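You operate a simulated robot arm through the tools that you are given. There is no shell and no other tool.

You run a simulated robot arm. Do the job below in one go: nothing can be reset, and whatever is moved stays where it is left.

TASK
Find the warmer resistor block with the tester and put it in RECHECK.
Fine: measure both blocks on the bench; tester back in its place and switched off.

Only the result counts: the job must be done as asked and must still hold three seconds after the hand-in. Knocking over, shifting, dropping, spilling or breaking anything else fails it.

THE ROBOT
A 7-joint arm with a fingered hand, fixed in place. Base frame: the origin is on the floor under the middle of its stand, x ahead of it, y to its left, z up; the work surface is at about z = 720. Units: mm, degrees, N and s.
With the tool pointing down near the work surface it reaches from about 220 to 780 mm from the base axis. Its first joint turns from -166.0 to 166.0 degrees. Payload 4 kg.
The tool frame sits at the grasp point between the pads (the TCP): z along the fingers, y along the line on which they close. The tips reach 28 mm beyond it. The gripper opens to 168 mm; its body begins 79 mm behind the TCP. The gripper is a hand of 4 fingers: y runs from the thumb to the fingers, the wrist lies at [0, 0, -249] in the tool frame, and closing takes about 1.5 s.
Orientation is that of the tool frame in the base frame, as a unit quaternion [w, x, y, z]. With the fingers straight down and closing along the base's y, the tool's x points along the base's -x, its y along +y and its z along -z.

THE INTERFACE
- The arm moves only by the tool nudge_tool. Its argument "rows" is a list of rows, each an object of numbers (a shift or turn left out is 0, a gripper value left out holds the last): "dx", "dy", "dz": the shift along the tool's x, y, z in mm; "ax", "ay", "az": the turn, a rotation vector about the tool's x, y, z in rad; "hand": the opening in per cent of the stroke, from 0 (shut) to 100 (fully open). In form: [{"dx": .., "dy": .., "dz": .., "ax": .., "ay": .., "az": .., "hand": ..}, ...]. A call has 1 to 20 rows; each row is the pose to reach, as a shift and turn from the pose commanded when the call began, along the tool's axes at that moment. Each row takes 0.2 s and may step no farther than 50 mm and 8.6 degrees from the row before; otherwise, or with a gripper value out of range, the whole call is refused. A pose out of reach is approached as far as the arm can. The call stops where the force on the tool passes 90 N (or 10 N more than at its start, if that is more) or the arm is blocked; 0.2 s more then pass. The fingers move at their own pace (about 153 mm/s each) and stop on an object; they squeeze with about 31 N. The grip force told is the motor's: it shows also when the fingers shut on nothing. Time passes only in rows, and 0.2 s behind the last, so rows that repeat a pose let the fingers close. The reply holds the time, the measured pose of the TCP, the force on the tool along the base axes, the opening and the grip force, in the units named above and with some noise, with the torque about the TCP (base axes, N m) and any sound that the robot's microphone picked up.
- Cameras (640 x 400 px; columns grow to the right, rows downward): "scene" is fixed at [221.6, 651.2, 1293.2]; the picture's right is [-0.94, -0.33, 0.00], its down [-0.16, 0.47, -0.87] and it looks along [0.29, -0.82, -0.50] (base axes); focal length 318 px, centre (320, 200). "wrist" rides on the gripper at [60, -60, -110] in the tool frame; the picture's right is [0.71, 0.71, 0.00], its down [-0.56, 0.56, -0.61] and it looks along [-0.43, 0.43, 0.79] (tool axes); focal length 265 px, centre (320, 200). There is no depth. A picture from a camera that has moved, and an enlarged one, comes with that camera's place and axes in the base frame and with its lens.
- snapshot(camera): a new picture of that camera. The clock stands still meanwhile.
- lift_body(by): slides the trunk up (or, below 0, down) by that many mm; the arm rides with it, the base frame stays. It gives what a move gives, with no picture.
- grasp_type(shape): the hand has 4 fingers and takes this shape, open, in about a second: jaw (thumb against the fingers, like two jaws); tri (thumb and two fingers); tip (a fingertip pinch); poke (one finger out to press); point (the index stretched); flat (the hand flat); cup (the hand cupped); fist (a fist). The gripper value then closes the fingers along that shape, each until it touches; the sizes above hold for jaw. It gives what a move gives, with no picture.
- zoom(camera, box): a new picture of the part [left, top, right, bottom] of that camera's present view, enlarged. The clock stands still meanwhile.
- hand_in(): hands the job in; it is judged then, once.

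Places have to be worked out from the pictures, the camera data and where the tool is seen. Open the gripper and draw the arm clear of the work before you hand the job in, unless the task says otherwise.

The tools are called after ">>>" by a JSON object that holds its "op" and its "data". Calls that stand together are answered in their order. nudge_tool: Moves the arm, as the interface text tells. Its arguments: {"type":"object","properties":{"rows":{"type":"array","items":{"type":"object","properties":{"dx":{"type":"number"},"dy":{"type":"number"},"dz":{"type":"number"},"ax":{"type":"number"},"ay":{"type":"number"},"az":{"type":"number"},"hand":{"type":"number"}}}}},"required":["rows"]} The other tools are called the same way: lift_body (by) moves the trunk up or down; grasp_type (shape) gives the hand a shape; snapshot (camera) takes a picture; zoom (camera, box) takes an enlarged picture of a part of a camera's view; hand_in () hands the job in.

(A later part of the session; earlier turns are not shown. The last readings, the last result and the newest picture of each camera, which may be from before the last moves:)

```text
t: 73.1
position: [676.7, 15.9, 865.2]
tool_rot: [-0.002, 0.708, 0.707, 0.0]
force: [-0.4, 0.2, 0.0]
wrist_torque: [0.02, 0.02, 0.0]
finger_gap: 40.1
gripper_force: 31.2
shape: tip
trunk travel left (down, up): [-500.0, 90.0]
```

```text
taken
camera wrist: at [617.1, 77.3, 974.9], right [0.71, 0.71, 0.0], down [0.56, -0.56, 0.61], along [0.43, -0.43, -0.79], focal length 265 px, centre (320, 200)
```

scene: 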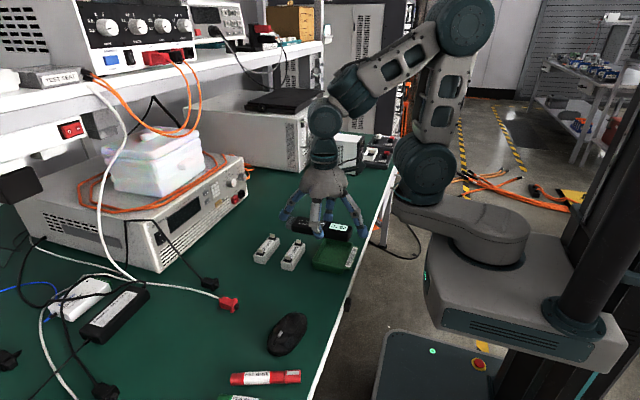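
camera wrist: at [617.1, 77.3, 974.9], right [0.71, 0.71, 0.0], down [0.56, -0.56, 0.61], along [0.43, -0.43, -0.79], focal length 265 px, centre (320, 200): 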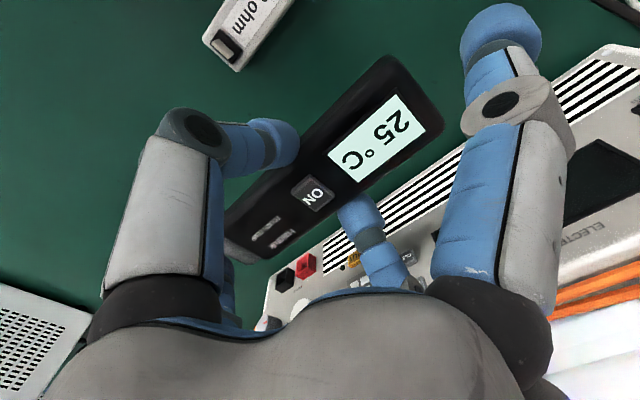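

Camera pose comparison says I need −2.3 mm in y, +0.3 mm in x and 108 mm down to match the grip pose. I descend to about 5 mm above the bench first.

>>> {"op": "nudge_tool", "data": {"rows": [{"dx": -2.3, "dy": 0.3, "dz": 15, "hand": 21}, {"dx": -2.3, "dy": 0.3, "dz": 35, "hand": 21}, {"dx": -2.3, "dy": 0.3, "dz": 55, "hand": 21}, {"dx": -2.3, "dy": 0.3, "dz": 75, "hand": 21}, {"dx": -2.3, "dy": 0.3, "dz": 90, "hand": 21}, {"dx": -2.3, "dy": 0.3, "dz": 100, "hand": 21}, {"dx": -2.3, "dy": 0.3, "dz": 103, "hand": 21}, {"dx": -2.3, "dy": 0.3, "dz": 103, "hand": 21}]}}

>>> {"op": "snapshot", "data": {"camera": "wrist"}}

>>> {"op": "zoom", "data": {"camera": "scene", "box": [190, 180, 310, 270]}}

```text
t: 74.9
position: [677.2, 13.3, 761.8]
tool_rot: [-0.001, 0.708, 0.707, 0.001]
force: [0.3, -0.6, -1.2]
wrist_torque: [0.04, 0.02, 0.02]
finger_gap: 39.7
gripper_force: 31.0
shape: tip
trunk travel left (down, up): [-500.0, 90.0]
```

```text
taken
camera wrist: at [616.9, 75.2, 871.8], right [0.71, 0.71, 0.0], down [0.56, -0.56, 0.61], along [0.43, -0.43, -0.79], focal length 265 px, centre (320, 200)
```

wrist: 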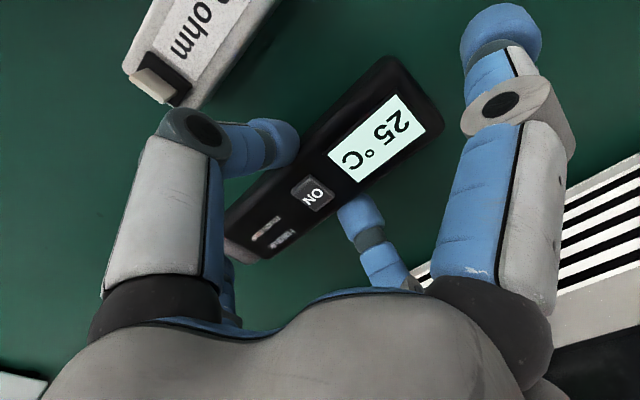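

```text
4.44 times, centred on (250, 225) of scene
camera zoom: at [221.6, 651.2, 1293.2], right [-0.94, -0.33, 0.0], down [-0.16, 0.47, -0.87], along [0.29, -0.82, -0.5], focal length 1412 px, centre (631, 89)
```

zoom: 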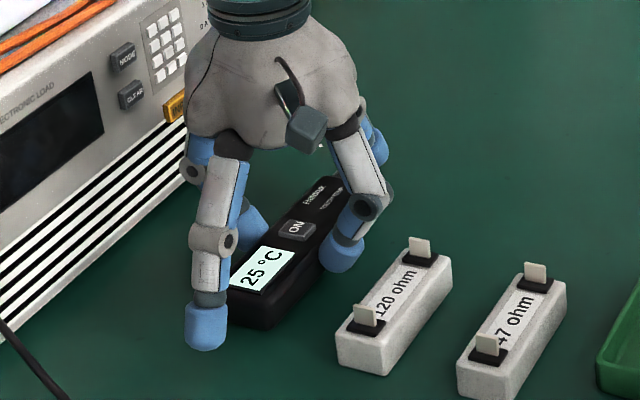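

Only about 5 mm above the grip pose. I lower onto the bench in 1 mm steps and watch for contact.

>>> {"op": "nudge_tool", "data": {"rows": [{"dy": 0.4, "dz": 1.5, "hand": 21}, {"dy": 0.4, "dz": 3, "hand": 21}, {"dy": 0.4, "dz": 4, "hand": 21}, {"dy": 0.4, "dz": 5, "hand": 21}, {"dy": 0.4, "dz": 5, "hand": 21}]}}

>>> {"op": "snapshot", "data": {"camera": "wrist"}}

```text
t: 76.1
position: [677.4, 13.7, 758.5]
tool_rot: [-0.001, 0.706, 0.708, 0.0]
force: [-0.5, 0.4, -0.5]
wrist_torque: [-0.01, 0.01, 0.04]
finger_gap: 40.0
gripper_force: 30.7
shape: tip
trunk travel left (down, up): [-500.0, 90.0]
```

```text
taken
camera wrist: at [616.6, 75.4, 867.1], right [0.71, 0.71, 0.0], down [0.56, -0.56, 0.61], along [0.43, -0.43, -0.79], focal length 265 px, centre (320, 200)
```

wrist: 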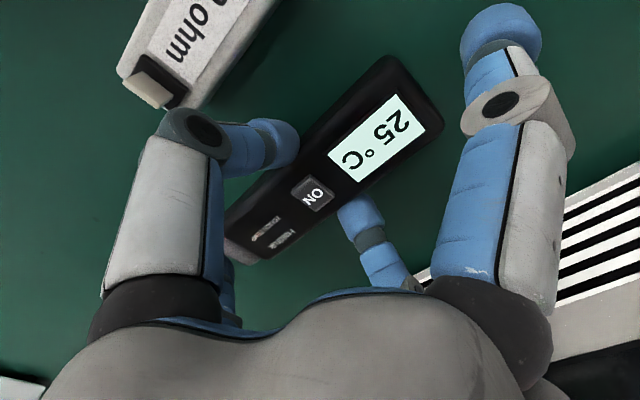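

Within 1 mm of the original pose. I make the last sub-mm correction and open the pinch gently.

>>> {"op": "nudge_tool", "data": {"rows": [{"dx": -0.4, "dy": 0.7, "dz": 0.5, "hand": 21}, {"dx": -0.4, "dy": 0.7, "dz": 0.5, "hand": 25}, {"dx": -0.4, "dy": 0.7, "dz": 0.5, "hand": 28}, {"dx": -0.4, "dy": 0.7, "dz": 0.5, "hand": 32}, {"dx": -0.4, "dy": 0.7, "dz": 0.5, "hand": 38}, {"dx": -0.4, "dy": 0.7, "dz": 0.5, "hand": 40}, {"dx": -0.4, "dy": 0.7, "dz": 0.5, "hand": 40}]}}

>>> {"op": "snapshot", "data": {"camera": "wrist"}}

>>> {"op": "zoom", "data": {"camera": "scene", "box": [190, 180, 310, 270]}}

```text
t: 77.7
position: [678.0, 11.5, 756.9]
tool_rot: [-0.001, 0.707, 0.707, 0.001]
force: [-0.5, 0.5, 0.0]
wrist_torque: [-0.01, 0.01, 0.01]
finger_gap: 66.6
gripper_force: 0.0
shape: tip
trunk travel left (down, up): [-500.0, 90.0]
```

```text
taken
camera wrist: at [617.3, 74.8, 866.6], right [0.71, 0.71, 0.0], down [0.56, -0.56, 0.61], along [0.43, -0.43, -0.79], focal length 265 px, centre (320, 200)
```

wrist: 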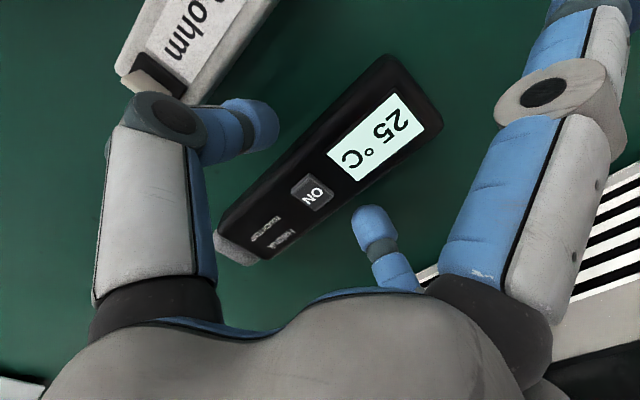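

```text
4.44 times, centred on (250, 225) of scene
camera zoom: at [221.6, 651.2, 1293.2], right [-0.94, -0.33, 0.0], down [-0.16, 0.47, -0.87], along [0.29, -0.82, -0.5], focal length 1412 px, centre (631, 89)
```

zoom: 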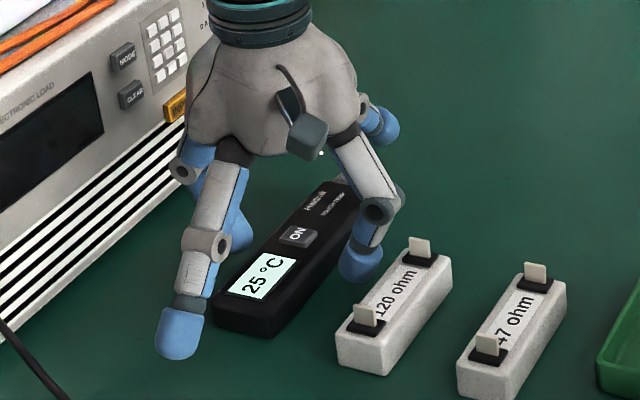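

Tester is down and released. I raise the hand straight up and compare the tester's position with my reference picture.

>>> {"op": "nudge_tool", "data": {"rows": [{"dz": -5, "hand": 40}, {"dz": -15, "hand": 40}, {"dz": -30, "hand": 40}, {"dz": -55, "hand": 40}, {"dz": -85, "hand": 40}, {"dz": -115, "hand": 40}, {"dz": -143.7, "hand": 40}, {"dz": -143.7, "hand": 40}]}}

>>> {"op": "zoom", "data": {"camera": "scene", "box": [220, 215, 270, 260]}}

>>> {"op": "zoom", "data": {"camera": "wrist", "box": [240, 0, 400, 170]}}

```text
t: 79.5
position: [681.2, 13.5, 900.3]
tool_rot: [-0.001, 0.707, 0.707, 0.001]
force: [-0.3, -0.6, 0.7]
wrist_torque: [0.02, -0.02, -0.01]
finger_gap: 66.9
gripper_force: 0.1
shape: tip
trunk travel left (down, up): [-500.0, 90.0]
```

```text
8.89 times, centred on (245, 238) of scene
camera zoom: at [221.6, 651.2, 1293.2], right [-0.94, -0.33, 0.0], down [-0.16, 0.47, -0.87], along [0.29, -0.82, -0.5], focal length 2823 px, centre (987, -133)
```

zoom: 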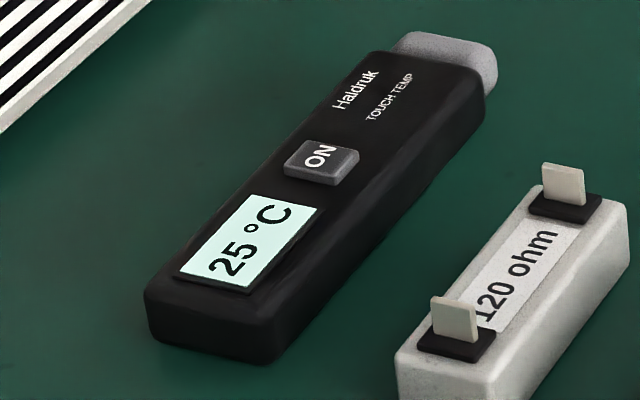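

```text
2.35 times, centred on (320, 85) of wrist
camera zoom: at [619.5, 75.6, 1010.3], right [0.71, 0.71, 0.0], down [0.56, -0.56, 0.61], along [0.43, -0.43, -0.79], focal length 624 px, centre (320, 471)
```

zoom: 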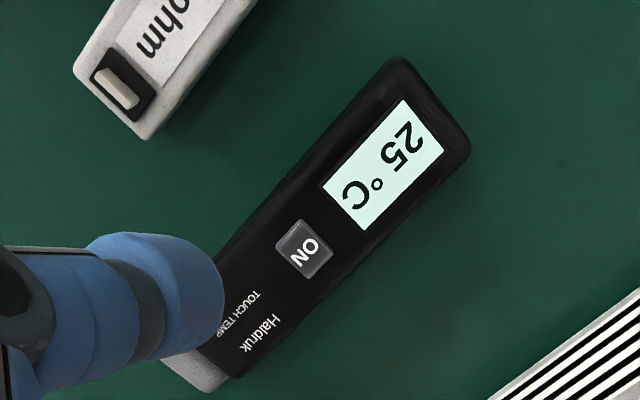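

The tester sits within about 2 mm of its original spot, and both blocks are unmoved. Now I switch to poke here at height to turn the tester off.

>>> {"op": "grasp_type", "data": {"shape": "poke"}}

>>> {"op": "snapshot", "data": {"camera": "wrist"}}

```text
t: 80.4
position: [680.3, 13.8, 901.3]
tool_rot: [-0.001, 0.707, 0.707, 0.001]
force: [-0.2, -0.5, 0.6]
wrist_torque: [-0.04, 0.0, 0.0]
finger_gap: 0.2
gripper_force: 0.1
shape: poke
trunk travel left (down, up): [-500.0, 90.0]
```

```text
taken
camera wrist: at [619.5, 75.6, 1009.9], right [0.71, 0.71, 0.0], down [0.56, -0.56, 0.61], along [0.43, -0.43, -0.79], focal length 265 px, centre (320, 200)
```

wrist: 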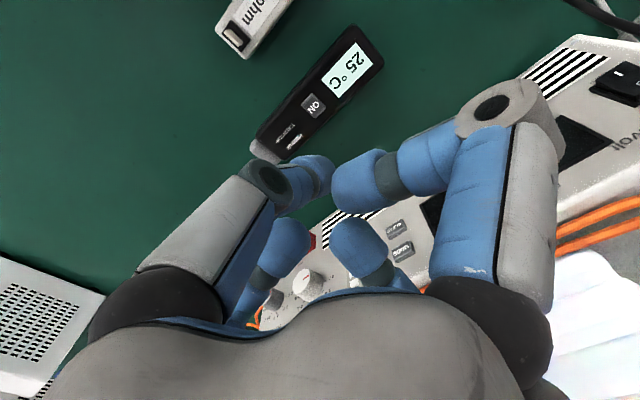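

The button is now at about (674.6, 11.1). I shift accordingly and descend to about 11 mm above the press height.

>>> {"op": "nudge_tool", "data": {"rows": [{"dx": -2.6, "dy": -5.1, "dz": 15}, {"dx": -2.6, "dy": -5.1, "dz": 40}, {"dx": -2.6, "dy": -5.1, "dz": 65}, {"dx": -2.6, "dy": -5.1, "dz": 90}, {"dx": -2.6, "dy": -5.1, "dz": 105}, {"dx": -2.6, "dy": -5.1, "dz": 112}, {"dx": -2.6, "dy": -5.1, "dz": 112}]}}

>>> {"op": "zoom", "data": {"camera": "scene", "box": [220, 200, 290, 255]}}

>>> {"op": "snapshot", "data": {"camera": "wrist"}}

```text
t: 82.0
position: [674.1, 9.5, 789.2]
tool_rot: [-0.001, 0.707, 0.707, 0.0]
force: [0.5, -0.7, 0.0]
wrist_torque: [-0.01, 0.01, -0.02]
finger_gap: 0.0
gripper_force: 0.1
shape: poke
trunk travel left (down, up): [-500.0, 90.0]
```

```text
7.27 times, centred on (255, 228) of scene
camera zoom: at [221.6, 651.2, 1293.2], right [-0.94, -0.33, 0.0], down [-0.16, 0.47, -0.87], along [0.29, -0.82, -0.5], focal length 2310 px, centre (793, 0)
```

zoom: 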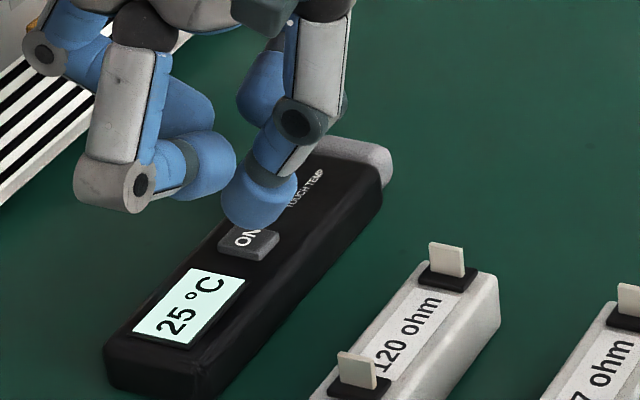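

```text
taken
camera wrist: at [613.4, 72.1, 898.7], right [0.71, 0.71, 0.0], down [0.56, -0.56, 0.61], along [0.43, -0.43, -0.79], focal length 265 px, centre (320, 200)
```

wrist: 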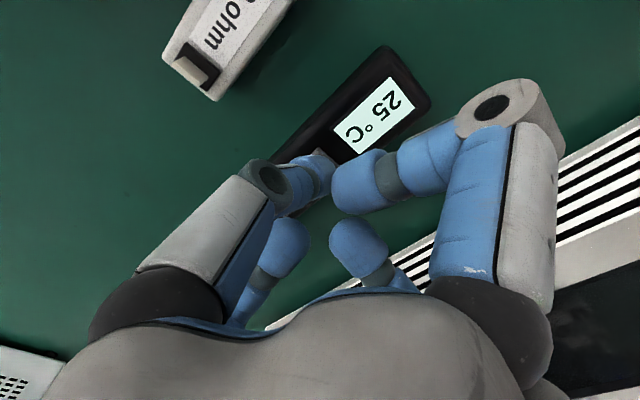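

Aligned; shift about 1 mm each way and descend to near contact, then press in small steps until the click.

>>> {"op": "nudge_tool", "data": {"rows": [{"dx": 1.5, "dy": 1, "dz": 3}, {"dx": 1.5, "dy": 1, "dz": 6}, {"dx": 1.5, "dy": 1, "dz": 9}, {"dx": 1.5, "dy": 1, "dz": 9}]}}

>>> {"op": "nudge_tool", "data": {"rows": [{"dz": 1}, {"dz": 1}]}}

>>> {"op": "zoom", "data": {"camera": "scene", "box": [220, 200, 290, 255]}}

```text
t: 83.0
position: [674.2, 13.2, 780.0]
tool_rot: [-0.001, 0.707, 0.707, 0.001]
force: [-0.5, -0.5, -0.9]
wrist_torque: [-0.01, 0.02, 0.0]
finger_gap: 0.0
gripper_force: 0.0
shape: poke
trunk travel left (down, up): [-500.0, 90.0]
```

```text
t: 83.6
position: [674.0, 13.5, 778.6]
tool_rot: [0.0, 0.707, 0.707, 0.002]
force: [0.1, -0.9, 0.2]
wrist_torque: [0.02, -0.02, 0.02]
finger_gap: 0.0
gripper_force: 0.1
shape: poke
trunk travel left (down, up): [-500.0, 90.0]
```

```text
7.27 times, centred on (255, 228) of scene
camera zoom: at [221.6, 651.2, 1293.2], right [-0.94, -0.33, 0.0], down [-0.16, 0.47, -0.87], along [0.29, -0.82, -0.5], focal length 2310 px, centre (793, 0)
```

zoom: 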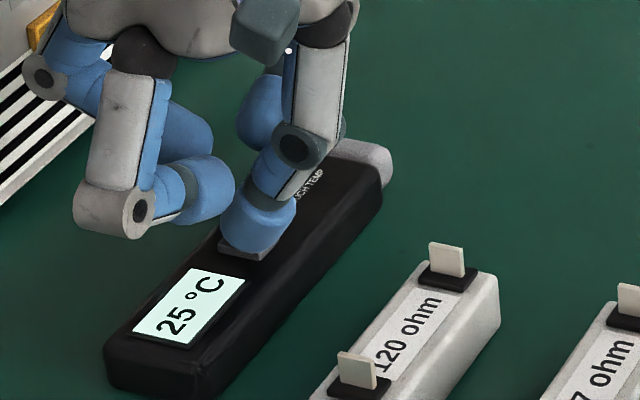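

The finger is on the button; I continue in 1 mm steps toward the click.

>>> {"op": "nudge_tool", "data": {"rows": [{"dz": 1}, {"dz": 1}]}}

```text
t: 84.2
position: [674.3, 12.2, 778.4]
tool_rot: [-0.001, 0.707, 0.707, 0.001]
force: [-0.6, -0.4, -0.1]
wrist_torque: [0.02, -0.01, -0.02]
finger_gap: 0.1
gripper_force: 0.1
shape: poke
trunk travel left (down, up): [-500.0, 90.0]
```

No click yet, one more millimetre.

>>> {"op": "nudge_tool", "data": {"rows": [{"dz": 1}, {"dz": 1}]}}

```text
t: 84.8
position: [676.2, 10.8, 777.5]
tool_rot: [-0.001, 0.708, 0.707, 0.0]
force: [-1.2, 0.9, 1.2]
wrist_torque: [0.0, -0.01, -0.02]
finger_gap: 0.0
gripper_force: 0.1
shape: poke
trunk travel left (down, up): [-500.0, 90.0]
```

Light force is building; another millimetre.

>>> {"op": "nudge_tool", "data": {"rows": [{"dz": 1}, {"dz": 1}]}}

>>> {"op": "zoom", "data": {"camera": "scene", "box": [220, 200, 290, 255]}}

```text
t: 85.4
position: [673.4, 11.6, 775.6]
tool_rot: [0.0, 0.708, 0.706, 0.0]
force: [-0.6, -1.0, 2.5]
wrist_torque: [-0.04, 0.03, -0.01]
finger_gap: 0.1
gripper_force: 0.1
shape: poke
trunk travel left (down, up): [-500.0, 90.0]
heard: click
```

```text
7.27 times, centred on (255, 228) of scene
camera zoom: at [221.6, 651.2, 1293.2], right [-0.94, -0.33, 0.0], down [-0.16, 0.47, -0.87], along [0.29, -0.82, -0.5], focal length 2310 px, centre (793, 0)
```

zoom: 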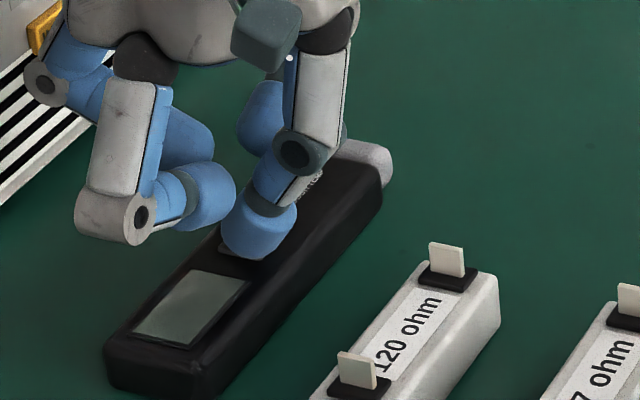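

Click heard and the display is dark: the tester is off and in place. I raise the hand and examine the tray and the 120 ohm block.

>>> {"op": "nudge_tool", "data": {"rows": [{"dz": -5}, {"dz": -15}, {"dz": -35}, {"dz": -60}, {"dz": -90}, {"dz": -120}, {"dz": -140}, {"dy": -40, "dz": -140}, {"dy": -80, "dz": -140}, {"dy": -86, "dz": -140}, {"dy": -86, "dz": -140}]}}

>>> {"op": "zoom", "data": {"camera": "scene", "box": [290, 220, 370, 280]}}

>>> {"op": "zoom", "data": {"camera": "scene", "box": [240, 220, 320, 280]}}

>>> {"op": "snapshot", "data": {"camera": "wrist"}}

```text
t: 87.8
position: [587.4, 13.2, 917.0]
tool_rot: [0.0, 0.707, 0.707, 0.0]
force: [-0.2, 0.9, 0.4]
wrist_torque: [-0.02, 0.02, -0.02]
finger_gap: 0.1
gripper_force: 0.1
shape: poke
trunk travel left (down, up): [-500.0, 90.0]
```

```text
6.67 times, centred on (330, 250) of scene
camera zoom: at [221.6, 651.2, 1293.2], right [-0.94, -0.33, 0.0], down [-0.16, 0.47, -0.87], along [0.29, -0.82, -0.5], focal length 2118 px, centre (253, -133)
```

zoom: 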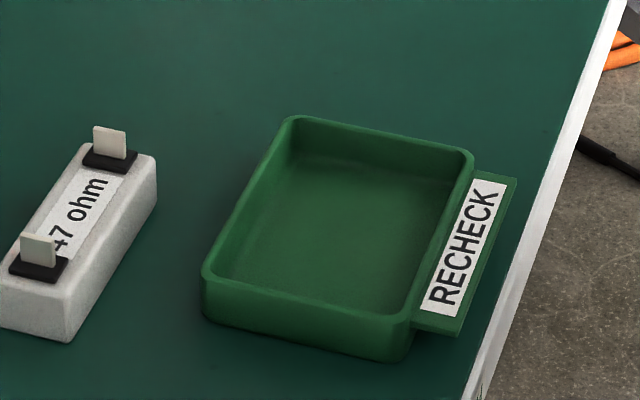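

```text
6.67 times, centred on (280, 250) of scene
camera zoom: at [221.6, 651.2, 1293.2], right [-0.94, -0.33, 0.0], down [-0.16, 0.47, -0.87], along [0.29, -0.82, -0.5], focal length 2118 px, centre (587, -133)
```

zoom: 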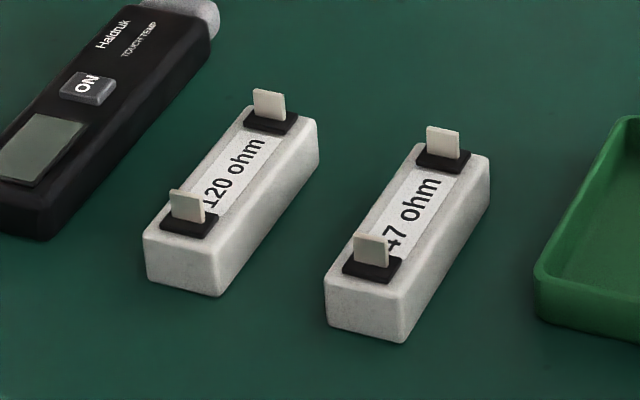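

```text
taken
camera wrist: at [527.3, 74.0, 1025.9], right [0.71, 0.71, 0.0], down [0.56, -0.56, 0.61], along [0.43, -0.43, -0.79], focal length 265 px, centre (320, 200)
```

wrist: 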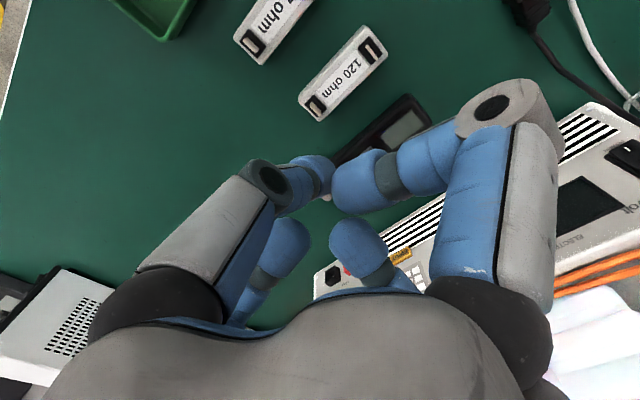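

The tray's inside is roughly 75 × 98 mm centred near (413, −3), so the block (about 88 × 32 mm) fits lengthwise along y. I switch to the tip pinch, pre-close to about 55 mm and move over the 120 ohm block at height.

>>> {"op": "grasp_type", "data": {"shape": "tip"}}

>>> {"op": "nudge_tool", "data": {"rows": [{"hand": 33}, {"dx": 8, "hand": 33}, {"dx": 16, "hand": 33}, {"dx": 24, "dz": 10, "hand": 33}, {"dx": 32, "dz": 30, "hand": 33}, {"dx": 32, "dz": 55, "hand": 33}, {"dx": 32, "dz": 77, "hand": 33}, {"dx": 32, "dz": 77, "hand": 33}]}}

>>> {"op": "snapshot", "data": {"camera": "wrist"}}

>>> {"op": "zoom", "data": {"camera": "scene", "box": [220, 150, 340, 270]}}

```text
t: 88.7
position: [588.1, 11.6, 916.9]
tool_rot: [0.0, 0.708, 0.707, 0.0]
force: [1.1, 0.7, -1.0]
wrist_torque: [-0.01, 0.04, 0.0]
finger_gap: 167.9
gripper_force: 0.0
shape: tip
trunk travel left (down, up): [-500.0, 90.0]
```

```text
t: 90.5
position: [587.7, 43.5, 837.6]
tool_rot: [0.0, 0.707, 0.707, 0.001]
force: [-0.5, -0.2, -0.7]
wrist_torque: [0.03, 0.02, -0.01]
finger_gap: 55.9
gripper_force: 0.1
shape: tip
trunk travel left (down, up): [-500.0, 90.0]
```

```text
taken
camera wrist: at [526.5, 105.5, 947.4], right [0.71, 0.71, 0.0], down [0.56, -0.56, 0.61], along [0.43, -0.43, -0.79], focal length 265 px, centre (320, 200)
```

wrist: 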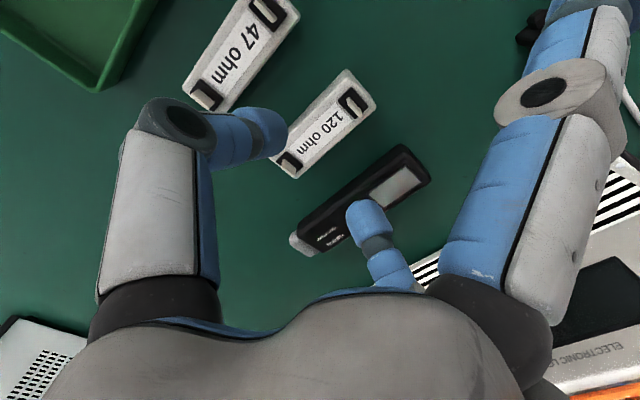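

```text
3.33 times, centred on (280, 210) of scene
camera zoom: at [221.6, 651.2, 1293.2], right [-0.94, -0.33, 0.0], down [-0.16, 0.47, -0.87], along [0.29, -0.82, -0.5], focal length 1059 px, centre (453, 167)
```

zoom: 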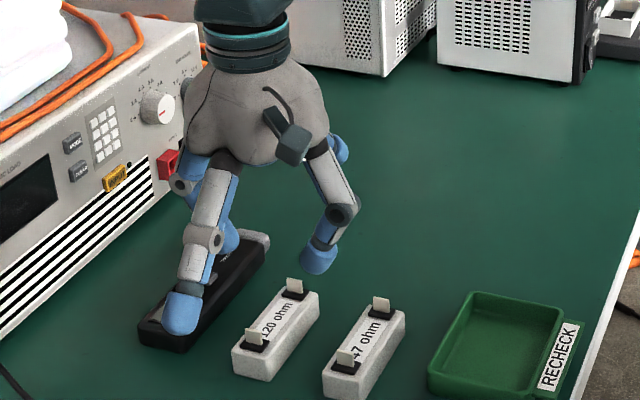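

Now a close look at the blocks and tray from the wrist camera to fix positions.

>>> {"op": "zoom", "data": {"camera": "wrist", "box": [180, 0, 400, 190]}}

>>> {"op": "zoom", "data": {"camera": "wrist", "box": [0, 0, 200, 120]}}

```text
2.11 times, centred on (290, 95) of wrist
camera zoom: at [526.5, 105.5, 947.4], right [0.71, 0.71, 0.0], down [0.56, -0.56, 0.61], along [0.43, -0.43, -0.79], focal length 559 px, centre (383, 421)
```

zoom: 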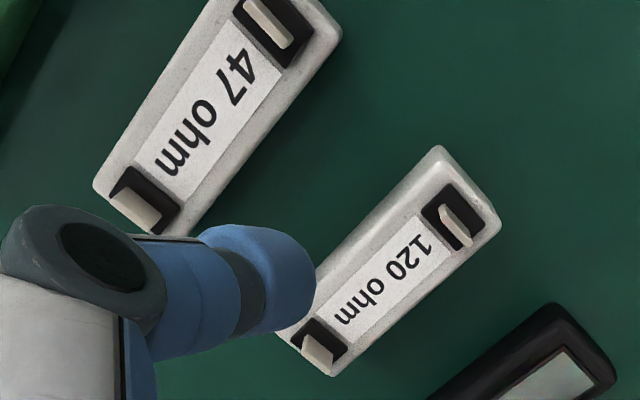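

```text
3.20 times, centred on (100, 60) of wrist
camera zoom: at [526.5, 105.5, 947.4], right [0.71, 0.71, 0.0], down [0.56, -0.56, 0.61], along [0.43, -0.43, -0.79], focal length 849 px, centre (1024, 648)
```

zoom: 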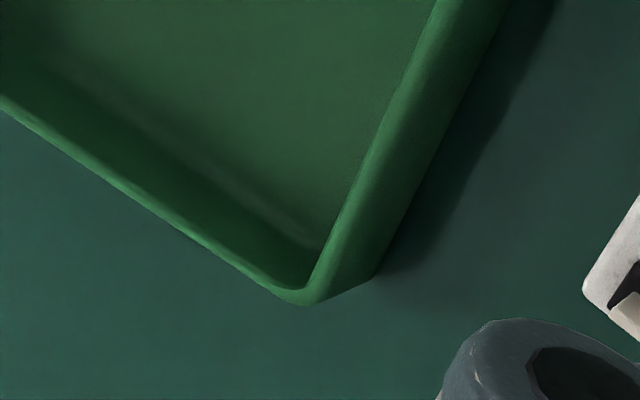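

The 120 ohm block is centred at about (586.3, 44), 33 mm wide; the tray centre is near (409.5, −0.5). I narrow the gap to about 49 mm and descend to just above the block's clips for a check.

>>> {"op": "nudge_tool", "data": {"rows": [{"dx": -1.3, "hand": 29}, {"dx": -1.3, "dz": 10, "hand": 29}, {"dx": -1.3, "dz": 25, "hand": 29}, {"dx": -1.3, "dz": 40, "hand": 29}, {"dx": -1.3, "dz": 40, "hand": 29}]}}

>>> {"op": "zoom", "data": {"camera": "scene", "box": [220, 190, 320, 270]}}

>>> {"op": "snapshot", "data": {"camera": "wrist"}}

```text
t: 91.7
position: [587.6, 43.6, 798.6]
tool_rot: [-0.001, 0.707, 0.707, 0.001]
force: [0.2, -0.9, 0.3]
wrist_torque: [-0.01, 0.01, 0.01]
finger_gap: 49.2
gripper_force: 0.1
shape: tip
trunk travel left (down, up): [-500.0, 90.0]
```

```text
5.00 times, centred on (270, 230) of scene
camera zoom: at [221.6, 651.2, 1293.2], right [-0.94, -0.33, 0.0], down [-0.16, 0.47, -0.87], along [0.29, -0.82, -0.5], focal length 1588 px, centre (570, 50)
```

zoom: 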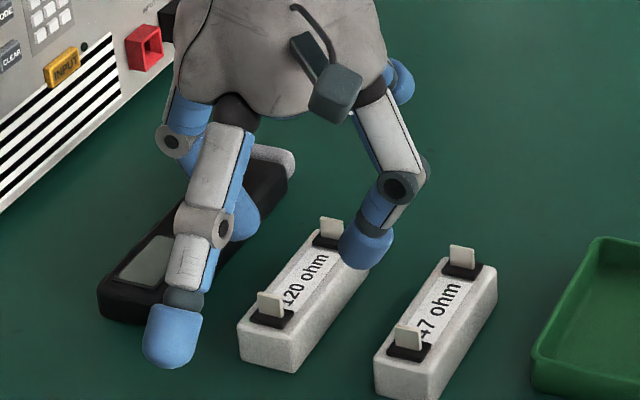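

```text
taken
camera wrist: at [527.5, 105.2, 908.6], right [0.71, 0.71, 0.0], down [0.56, -0.56, 0.61], along [0.43, -0.43, -0.79], focal length 265 px, centre (320, 200)
```

wrist: 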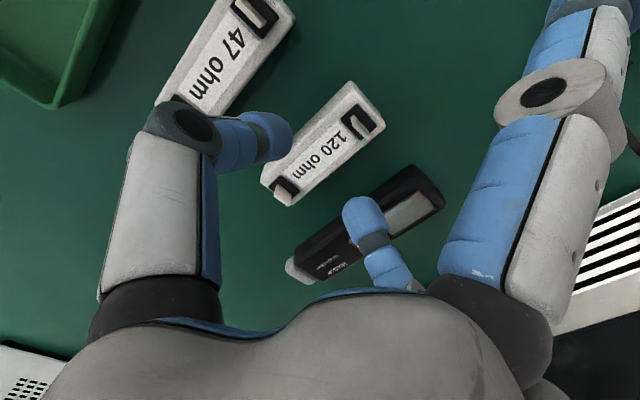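

Good alignment. I correct 1 mm in x and y and descend further, checking clearance to the 47 ohm block and tester.

>>> {"op": "nudge_tool", "data": {"rows": [{"dx": -1, "dy": -1.2, "dz": 8, "hand": 29}, {"dx": -1, "dy": -1.2, "dz": 16, "hand": 29}, {"dx": -1, "dy": -1.2, "dz": 24, "hand": 29}, {"dx": -1, "dy": -1.2, "dz": 24, "hand": 29}]}}

>>> {"op": "zoom", "data": {"camera": "scene", "box": [220, 190, 320, 270]}}

>>> {"op": "snapshot", "data": {"camera": "wrist"}}

```text
t: 92.7
position: [586.8, 43.0, 775.8]
tool_rot: [-0.001, 0.707, 0.707, 0.001]
force: [0.0, 0.1, 0.2]
wrist_torque: [0.0, 0.01, -0.02]
finger_gap: 49.2
gripper_force: 0.1
shape: tip
trunk travel left (down, up): [-500.0, 90.0]
```

```text
5.00 times, centred on (270, 230) of scene
camera zoom: at [221.6, 651.2, 1293.2], right [-0.94, -0.33, 0.0], down [-0.16, 0.47, -0.87], along [0.29, -0.82, -0.5], focal length 1588 px, centre (570, 50)
```

zoom: 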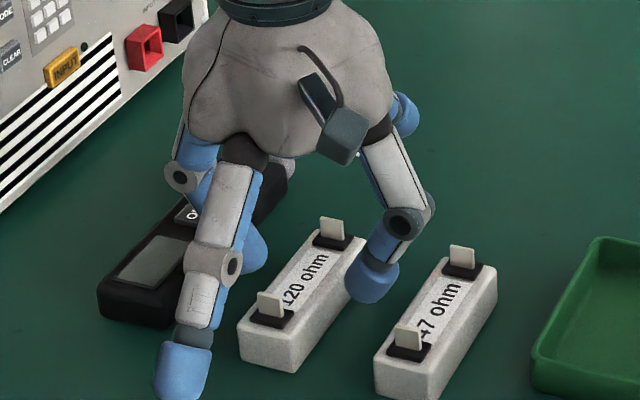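

```text
taken
camera wrist: at [526.4, 103.7, 885.2], right [0.71, 0.71, 0.0], down [0.56, -0.56, 0.61], along [0.43, -0.43, -0.79], focal length 265 px, centre (320, 200)
```

wrist: 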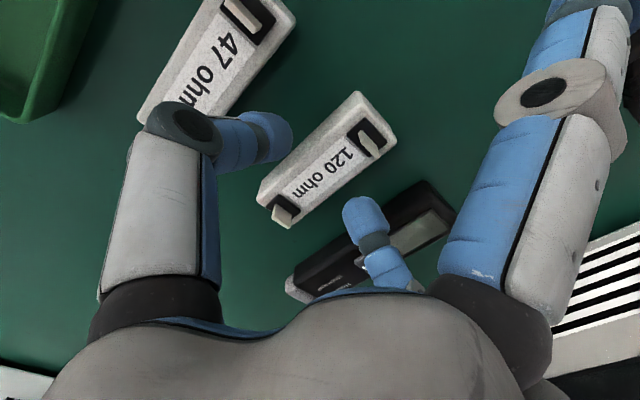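

Both fingers straddle the block with free space. I go down the last 15 mm.

>>> {"op": "nudge_tool", "data": {"rows": [{"dz": 5, "hand": 29}, {"dz": 10, "hand": 29}, {"dz": 15, "hand": 29}, {"dz": 15, "hand": 29}]}}

>>> {"op": "zoom", "data": {"camera": "scene", "box": [220, 190, 320, 270]}}

>>> {"op": "snapshot", "data": {"camera": "wrist"}}

```text
t: 93.7
position: [587.3, 43.4, 761.2]
tool_rot: [-0.001, 0.707, 0.707, 0.0]
force: [-0.3, -0.4, 0.3]
wrist_torque: [0.02, 0.0, -0.02]
finger_gap: 49.2
gripper_force: 0.0
shape: tip
trunk travel left (down, up): [-500.0, 90.0]
```

```text
5.00 times, centred on (270, 230) of scene
camera zoom: at [221.6, 651.2, 1293.2], right [-0.94, -0.33, 0.0], down [-0.16, 0.47, -0.87], along [0.29, -0.82, -0.5], focal length 1588 px, centre (570, 50)
```

zoom: 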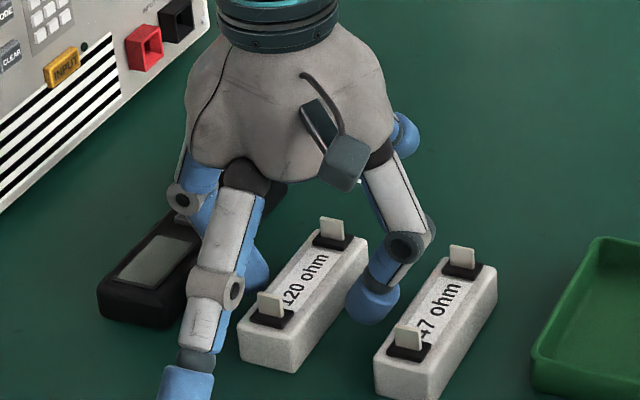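

```text
taken
camera wrist: at [526.6, 104.1, 870.5], right [0.71, 0.71, 0.0], down [0.56, -0.56, 0.61], along [0.43, -0.43, -0.79], focal length 265 px, centre (320, 200)
```

wrist: 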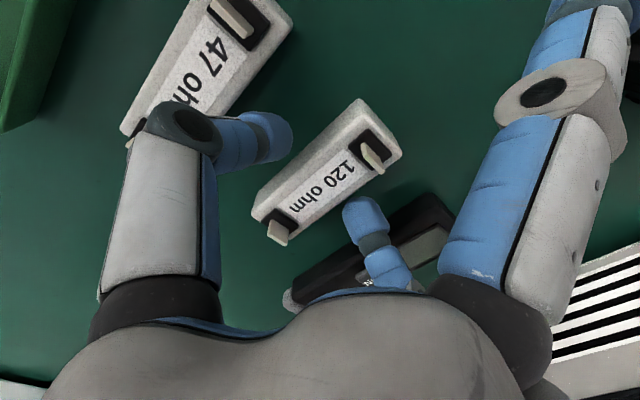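

In position with the fingertips about 12 mm above the bench. I close on the block.

>>> {"op": "nudge_tool", "data": {"rows": [{"hand": 25}, {"hand": 22}, {"hand": 20}, {"hand": 17}, {"hand": 15}, {"hand": 15}, {"hand": 15}, {"hand": 15}]}}

>>> {"op": "snapshot", "data": {"camera": "wrist"}}

>>> {"op": "zoom", "data": {"camera": "scene", "box": [220, 190, 320, 270]}}

```text
t: 95.5
position: [586.7, 41.4, 759.9]
tool_rot: [-0.001, 0.707, 0.707, 0.001]
force: [0.2, 0.0, 0.4]
wrist_torque: [0.02, -0.02, 0.05]
finger_gap: 27.8
gripper_force: 31.1
shape: tip
trunk travel left (down, up): [-500.0, 90.0]
```

```text
taken
camera wrist: at [526.6, 104.1, 870.5], right [0.71, 0.71, 0.0], down [0.56, -0.56, 0.61], along [0.43, -0.43, -0.79], focal length 265 px, centre (320, 200)
```

wrist: 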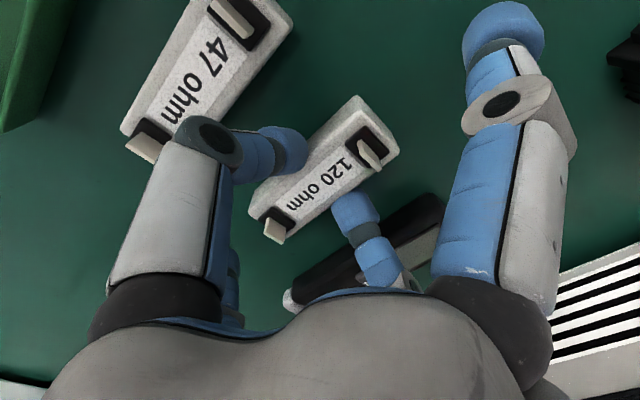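

```text
5.00 times, centred on (270, 230) of scene
camera zoom: at [221.6, 651.2, 1293.2], right [-0.94, -0.33, 0.0], down [-0.16, 0.47, -0.87], along [0.29, -0.82, -0.5], focal length 1588 px, centre (570, 50)
```

zoom: 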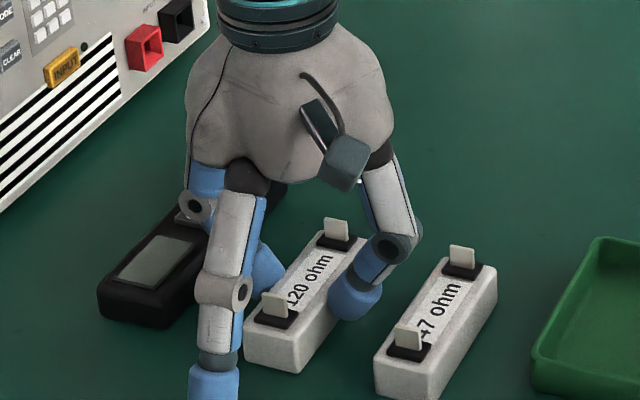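

Gripped at 27.8 mm with 31 N. I lift slowly and check.

>>> {"op": "nudge_tool", "data": {"rows": [{"dz": -2, "hand": 15}, {"dz": -5, "hand": 15}, {"dz": -10, "hand": 15}, {"dz": -20, "hand": 15}, {"dz": -35, "hand": 15}, {"dz": -50, "hand": 15}, {"dz": -65, "hand": 15}, {"dz": -80, "hand": 15}, {"dz": -90, "hand": 15}, {"dz": -90, "hand": 15}]}}

>>> {"op": "snapshot", "data": {"camera": "wrist"}}

>>> {"op": "zoom", "data": {"camera": "scene", "box": [220, 170, 340, 270]}}

```text
t: 97.7
position: [586.7, 41.4, 849.7]
tool_rot: [0.0, 0.707, 0.708, 0.001]
force: [-0.8, 0.6, -1.0]
wrist_torque: [-0.01, 0.0, 0.04]
finger_gap: 27.7
gripper_force: 30.6
shape: tip
trunk travel left (down, up): [-500.0, 90.0]
```

```text
taken
camera wrist: at [526.3, 103.6, 959.0], right [0.71, 0.71, 0.0], down [0.56, -0.56, 0.61], along [0.43, -0.43, -0.79], focal length 265 px, centre (320, 200)
```

wrist: 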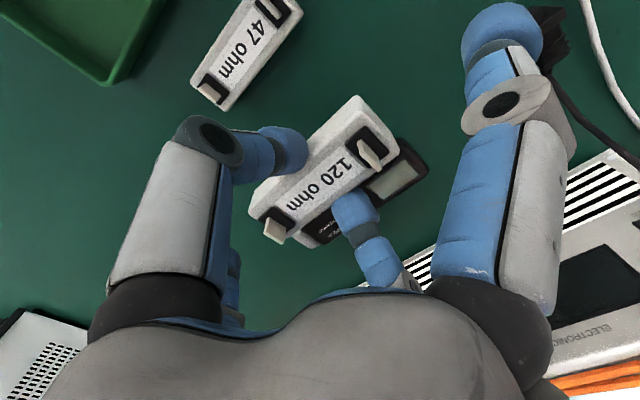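

```text
4.00 times, centred on (280, 220) of scene
camera zoom: at [221.6, 651.2, 1293.2], right [-0.94, -0.33, 0.0], down [-0.16, 0.47, -0.87], along [0.29, -0.82, -0.5], focal length 1270 px, centre (480, 120)
```

zoom: 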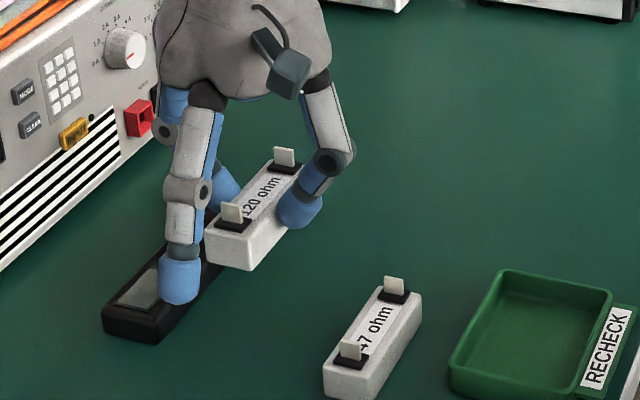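

The block is held level. I carry it over the 47 ohm block at height to above the tray centre.

>>> {"op": "nudge_tool", "data": {"rows": [{"dx": -3, "dy": -15, "hand": 15}, {"dx": -8, "dy": -35, "hand": 15}, {"dx": -14, "dy": -55, "hand": 15}, {"dx": -20, "dy": -78, "hand": 15}, {"dx": -26, "dy": -101, "hand": 15}, {"dx": -32, "dy": -124, "hand": 15}, {"dx": -38, "dy": -147, "hand": 15}, {"dx": -42, "dy": -165, "hand": 15}, {"dx": -44, "dy": -177, "hand": 15}, {"dx": -44, "dy": -177, "hand": 15}, {"dx": -44, "dy": -177, "hand": 15}]}}

>>> {"op": "snapshot", "data": {"camera": "wrist"}}

>>> {"op": "zoom", "data": {"camera": "scene", "box": [270, 170, 390, 280]}}

```text
t: 100.1
position: [411.0, -2.6, 851.1]
tool_rot: [0.0, 0.708, 0.706, 0.001]
force: [0.5, -0.6, -1.9]
wrist_torque: [0.03, -0.01, 0.0]
finger_gap: 27.7
gripper_force: 30.8
shape: tip
trunk travel left (down, up): [-500.0, 90.0]
```

```text
taken
camera wrist: at [350.1, 60.2, 960.4], right [0.71, 0.71, 0.0], down [0.56, -0.56, 0.61], along [0.43, -0.43, -0.79], focal length 265 px, centre (320, 200)
```

wrist: 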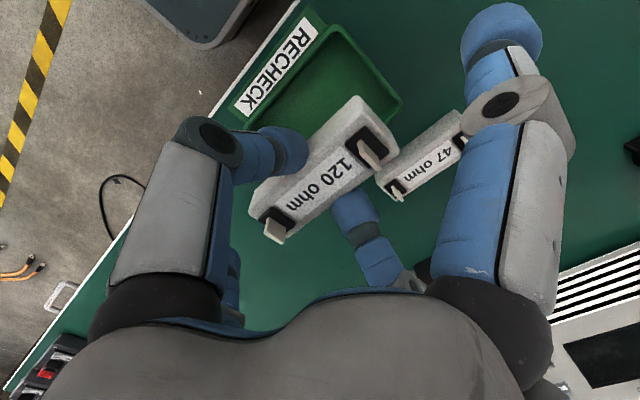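

```text
3.64 times, centred on (330, 225) of scene
camera zoom: at [221.6, 651.2, 1293.2], right [-0.94, -0.33, 0.0], down [-0.16, 0.47, -0.87], along [0.29, -0.82, -0.5], focal length 1155 px, centre (284, 109)
```

zoom: 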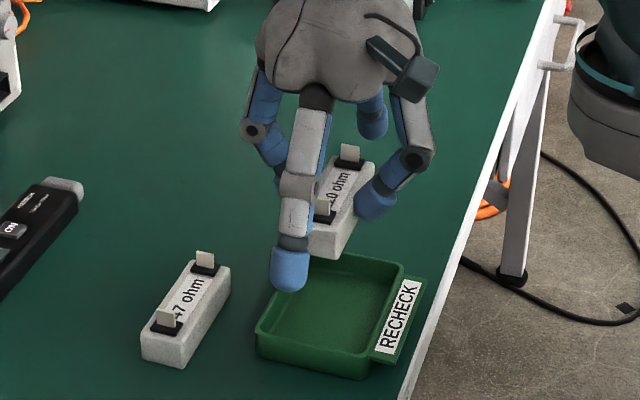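

I zoom on the wrist view to measure the tray's +y end and side walls relative to the block.

>>> {"op": "zoom", "data": {"camera": "wrist", "box": [220, 0, 480, 220]}}

```text
1.82 times, centred on (350, 110) of wrist
camera zoom: at [350.1, 60.2, 960.4], right [0.71, 0.71, 0.0], down [0.56, -0.56, 0.61], along [0.43, -0.43, -0.79], focal length 483 px, centre (266, 364)
```

zoom: 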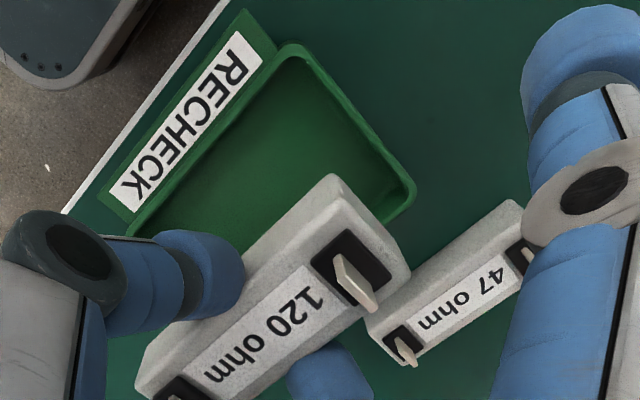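

The tray's outer rim spans about x 367.5–449, y −52 to 57 (centre ≈ 408.5, 2.5); the block sits about 3–5 mm to the −x side of the TCP. I shift +3 mm in x and +1 mm in y and lower to z ≈ 800.

>>> {"op": "nudge_tool", "data": {"rows": [{"dx": 1, "dy": 3, "hand": 15}, {"dx": 1, "dy": 3, "dz": 15, "hand": 15}, {"dx": 1, "dy": 3, "dz": 30, "hand": 15}, {"dx": 1, "dy": 3, "dz": 45, "hand": 15}, {"dx": 1, "dy": 3, "dz": 50, "hand": 15}, {"dx": 1, "dy": 3, "dz": 50, "hand": 15}]}}

>>> {"op": "zoom", "data": {"camera": "scene", "box": [290, 200, 370, 280]}}

>>> {"op": "zoom", "data": {"camera": "wrist", "box": [220, 0, 480, 220]}}

```text
t: 101.5
position: [414.5, -1.2, 799.8]
tool_rot: [0.0, 0.707, 0.707, 0.0]
force: [0.5, 0.2, -1.6]
wrist_torque: [0.02, 0.01, -0.01]
finger_gap: 27.8
gripper_force: 31.0
shape: tip
trunk travel left (down, up): [-500.0, 90.0]
```

```text
5.00 times, centred on (330, 240) of scene
camera zoom: at [221.6, 651.2, 1293.2], right [-0.94, -0.33, 0.0], down [-0.16, 0.47, -0.87], along [0.29, -0.82, -0.5], focal length 1588 px, centre (270, 0)
```

zoom: 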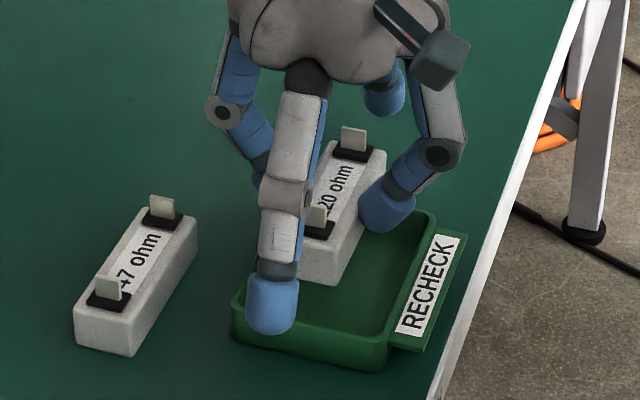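

```text
1.82 times, centred on (350, 110) of wrist
camera zoom: at [352.8, 60.8, 909.9], right [0.71, 0.71, 0.0], down [0.56, -0.56, 0.61], along [0.43, -0.43, -0.79], focal length 483 px, centre (266, 364)
```

zoom: 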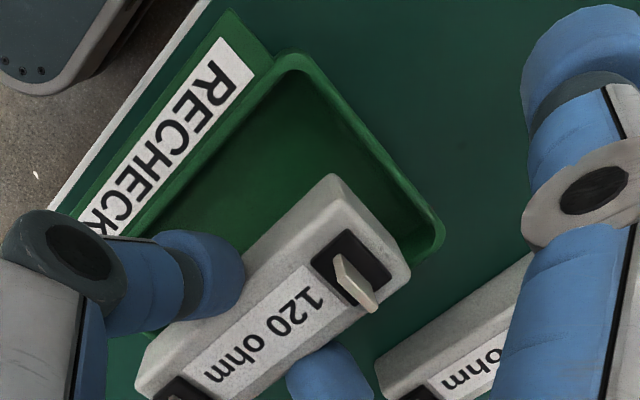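

Block lies inside the tray's outline with about 5 mm margin at each end in y. I lower another 25 mm to bring the fingertips near rim level.

>>> {"op": "nudge_tool", "data": {"rows": [{"dx": 0, "dy": 1.5, "dz": 8, "hand": 15}, {"dx": 0, "dy": 1.5, "dz": 16, "hand": 15}, {"dx": 0, "dy": 1.5, "dz": 22, "hand": 15}, {"dx": 0, "dy": 1.5, "dz": 22, "hand": 15}]}}

>>> {"op": "zoom", "data": {"camera": "scene", "box": [295, 210, 365, 275]}}

>>> {"op": "snapshot", "data": {"camera": "wrist"}}

```text
t: 102.5
position: [414.3, -0.3, 778.9]
tool_rot: [0.0, 0.708, 0.706, 0.001]
force: [-0.1, -0.4, -1.6]
wrist_torque: [-0.03, -0.01, 0.02]
finger_gap: 27.9
gripper_force: 30.9
shape: tip
trunk travel left (down, up): [-500.0, 90.0]
```

```text
6.15 times, centred on (330, 242) of scene
camera zoom: at [221.6, 651.2, 1293.2], right [-0.94, -0.33, 0.0], down [-0.16, 0.47, -0.87], along [0.29, -0.82, -0.5], focal length 1955 px, centre (258, -62)
```

zoom: 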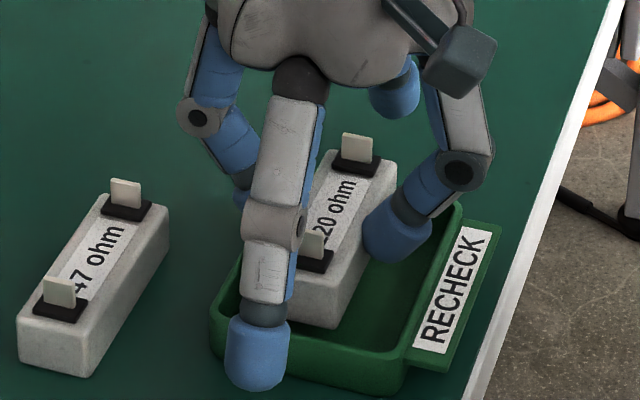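

```text
taken
camera wrist: at [354.3, 60.7, 888.4], right [0.71, 0.71, 0.0], down [0.56, -0.56, 0.61], along [0.43, -0.43, -0.79], focal length 265 px, centre (320, 200)
```

wrist: 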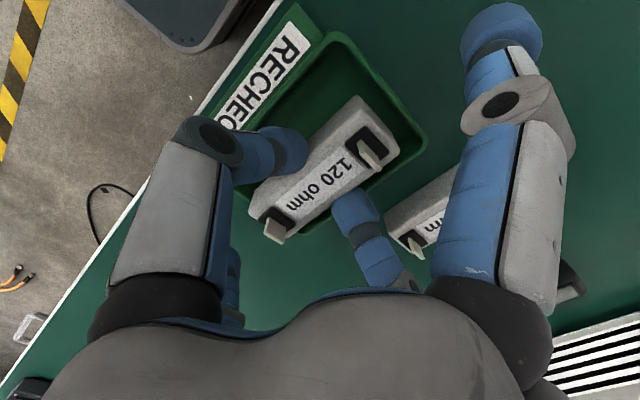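

TCP is at 778, fingertips just above rim level and the block already partly inside the tray. I shift 1 mm to centre the fingers between the walls and creep down 4 mm.

>>> {"op": "nudge_tool", "data": {"rows": [{"dy": -1, "dz": 1, "hand": 15}, {"dy": -1, "dz": 2.5, "hand": 15}, {"dy": -1, "dz": 4, "hand": 15}, {"dy": -1, "dz": 4, "hand": 15}]}}

>>> {"op": "zoom", "data": {"camera": "scene", "box": [315, 220, 365, 265]}}

>>> {"op": "zoom", "data": {"camera": "wrist", "box": [220, 40, 440, 230]}}

```text
t: 103.5
position: [413.6, -1.3, 775.0]
tool_rot: [0.0, 0.708, 0.706, 0.001]
force: [-0.6, 1.1, -2.3]
wrist_torque: [0.02, 0.01, -0.02]
finger_gap: 27.8
gripper_force: 31.2
shape: tip
trunk travel left (down, up): [-500.0, 90.0]
```

```text
8.89 times, centred on (340, 242) of scene
camera zoom: at [221.6, 651.2, 1293.2], right [-0.94, -0.33, 0.0], down [-0.16, 0.47, -0.87], along [0.29, -0.82, -0.5], focal length 2823 px, centre (142, -178)
```

zoom: 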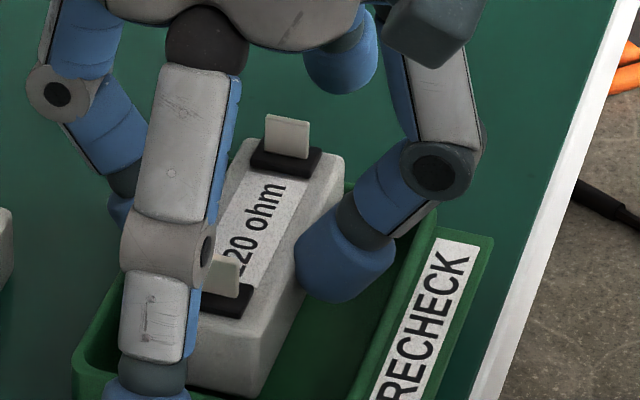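

```text
2.11 times, centred on (330, 135) of wrist
camera zoom: at [353.5, 60.6, 884.1], right [0.71, 0.71, 0.0], down [0.56, -0.56, 0.61], along [0.43, -0.43, -0.79], focal length 559 px, centre (299, 337)
```

zoom: 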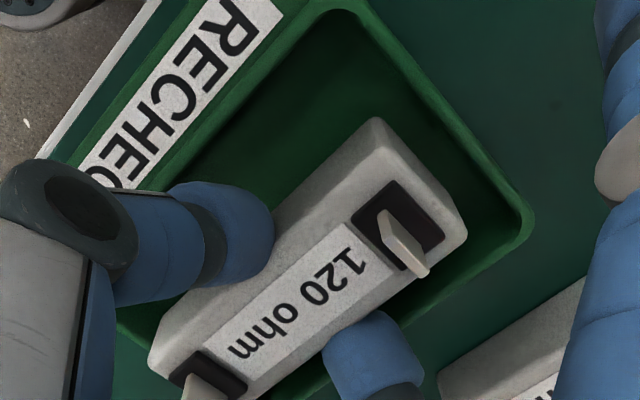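

Using the clip centres, the block is 28 mm wide, centred about 2 mm to −x of the TCP. Shifting −3 mm in x and +1.5 mm in y centres both block and fingertips in the tray, and then I lower 3.5 mm.

>>> {"op": "nudge_tool", "data": {"rows": [{"dx": 1, "dy": -1.5, "hand": 15}, {"dx": 1.5, "dy": -3, "hand": 15}, {"dx": 1.5, "dy": -3, "dz": 1, "hand": 15}, {"dx": 1.5, "dy": -3, "dz": 2, "hand": 15}, {"dx": 1.5, "dy": -3, "dz": 3.5, "hand": 15}, {"dx": 1.5, "dy": -3, "dz": 3.5, "hand": 15}]}}

>>> {"op": "zoom", "data": {"camera": "scene", "box": [300, 220, 360, 270]}}

>>> {"op": "zoom", "data": {"camera": "wrist", "box": [220, 40, 440, 230]}}

```text
t: 104.9
position: [411.3, 0.9, 770.1]
tool_rot: [-0.001, 0.707, 0.707, 0.0]
force: [-0.4, -0.7, -1.8]
wrist_torque: [-0.01, -0.03, 0.03]
finger_gap: 28.1
gripper_force: 31.0
shape: tip
trunk travel left (down, up): [-500.0, 90.0]
```

```text
8.00 times, centred on (330, 245) of scene
camera zoom: at [221.6, 651.2, 1293.2], right [-0.94, -0.33, 0.0], down [-0.16, 0.47, -0.87], along [0.29, -0.82, -0.5], focal length 2541 px, centre (240, -160)
```

zoom: 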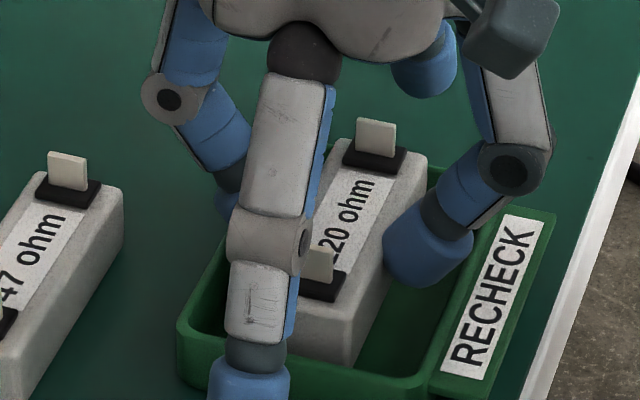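

```text
2.11 times, centred on (330, 135) of wrist
camera zoom: at [350.7, 62.7, 880.1], right [0.71, 0.71, 0.0], down [0.56, -0.56, 0.61], along [0.43, -0.43, -0.79], focal length 559 px, centre (299, 337)
```

zoom: 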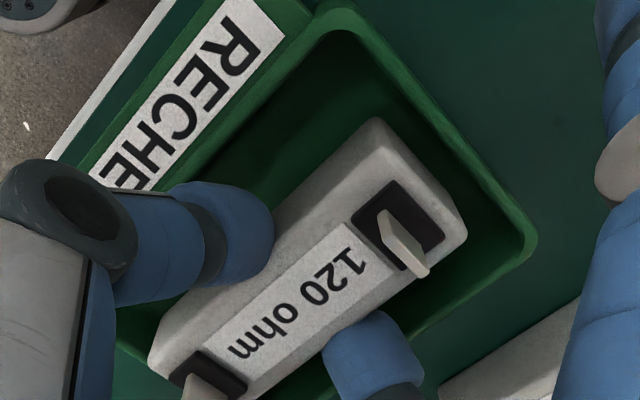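

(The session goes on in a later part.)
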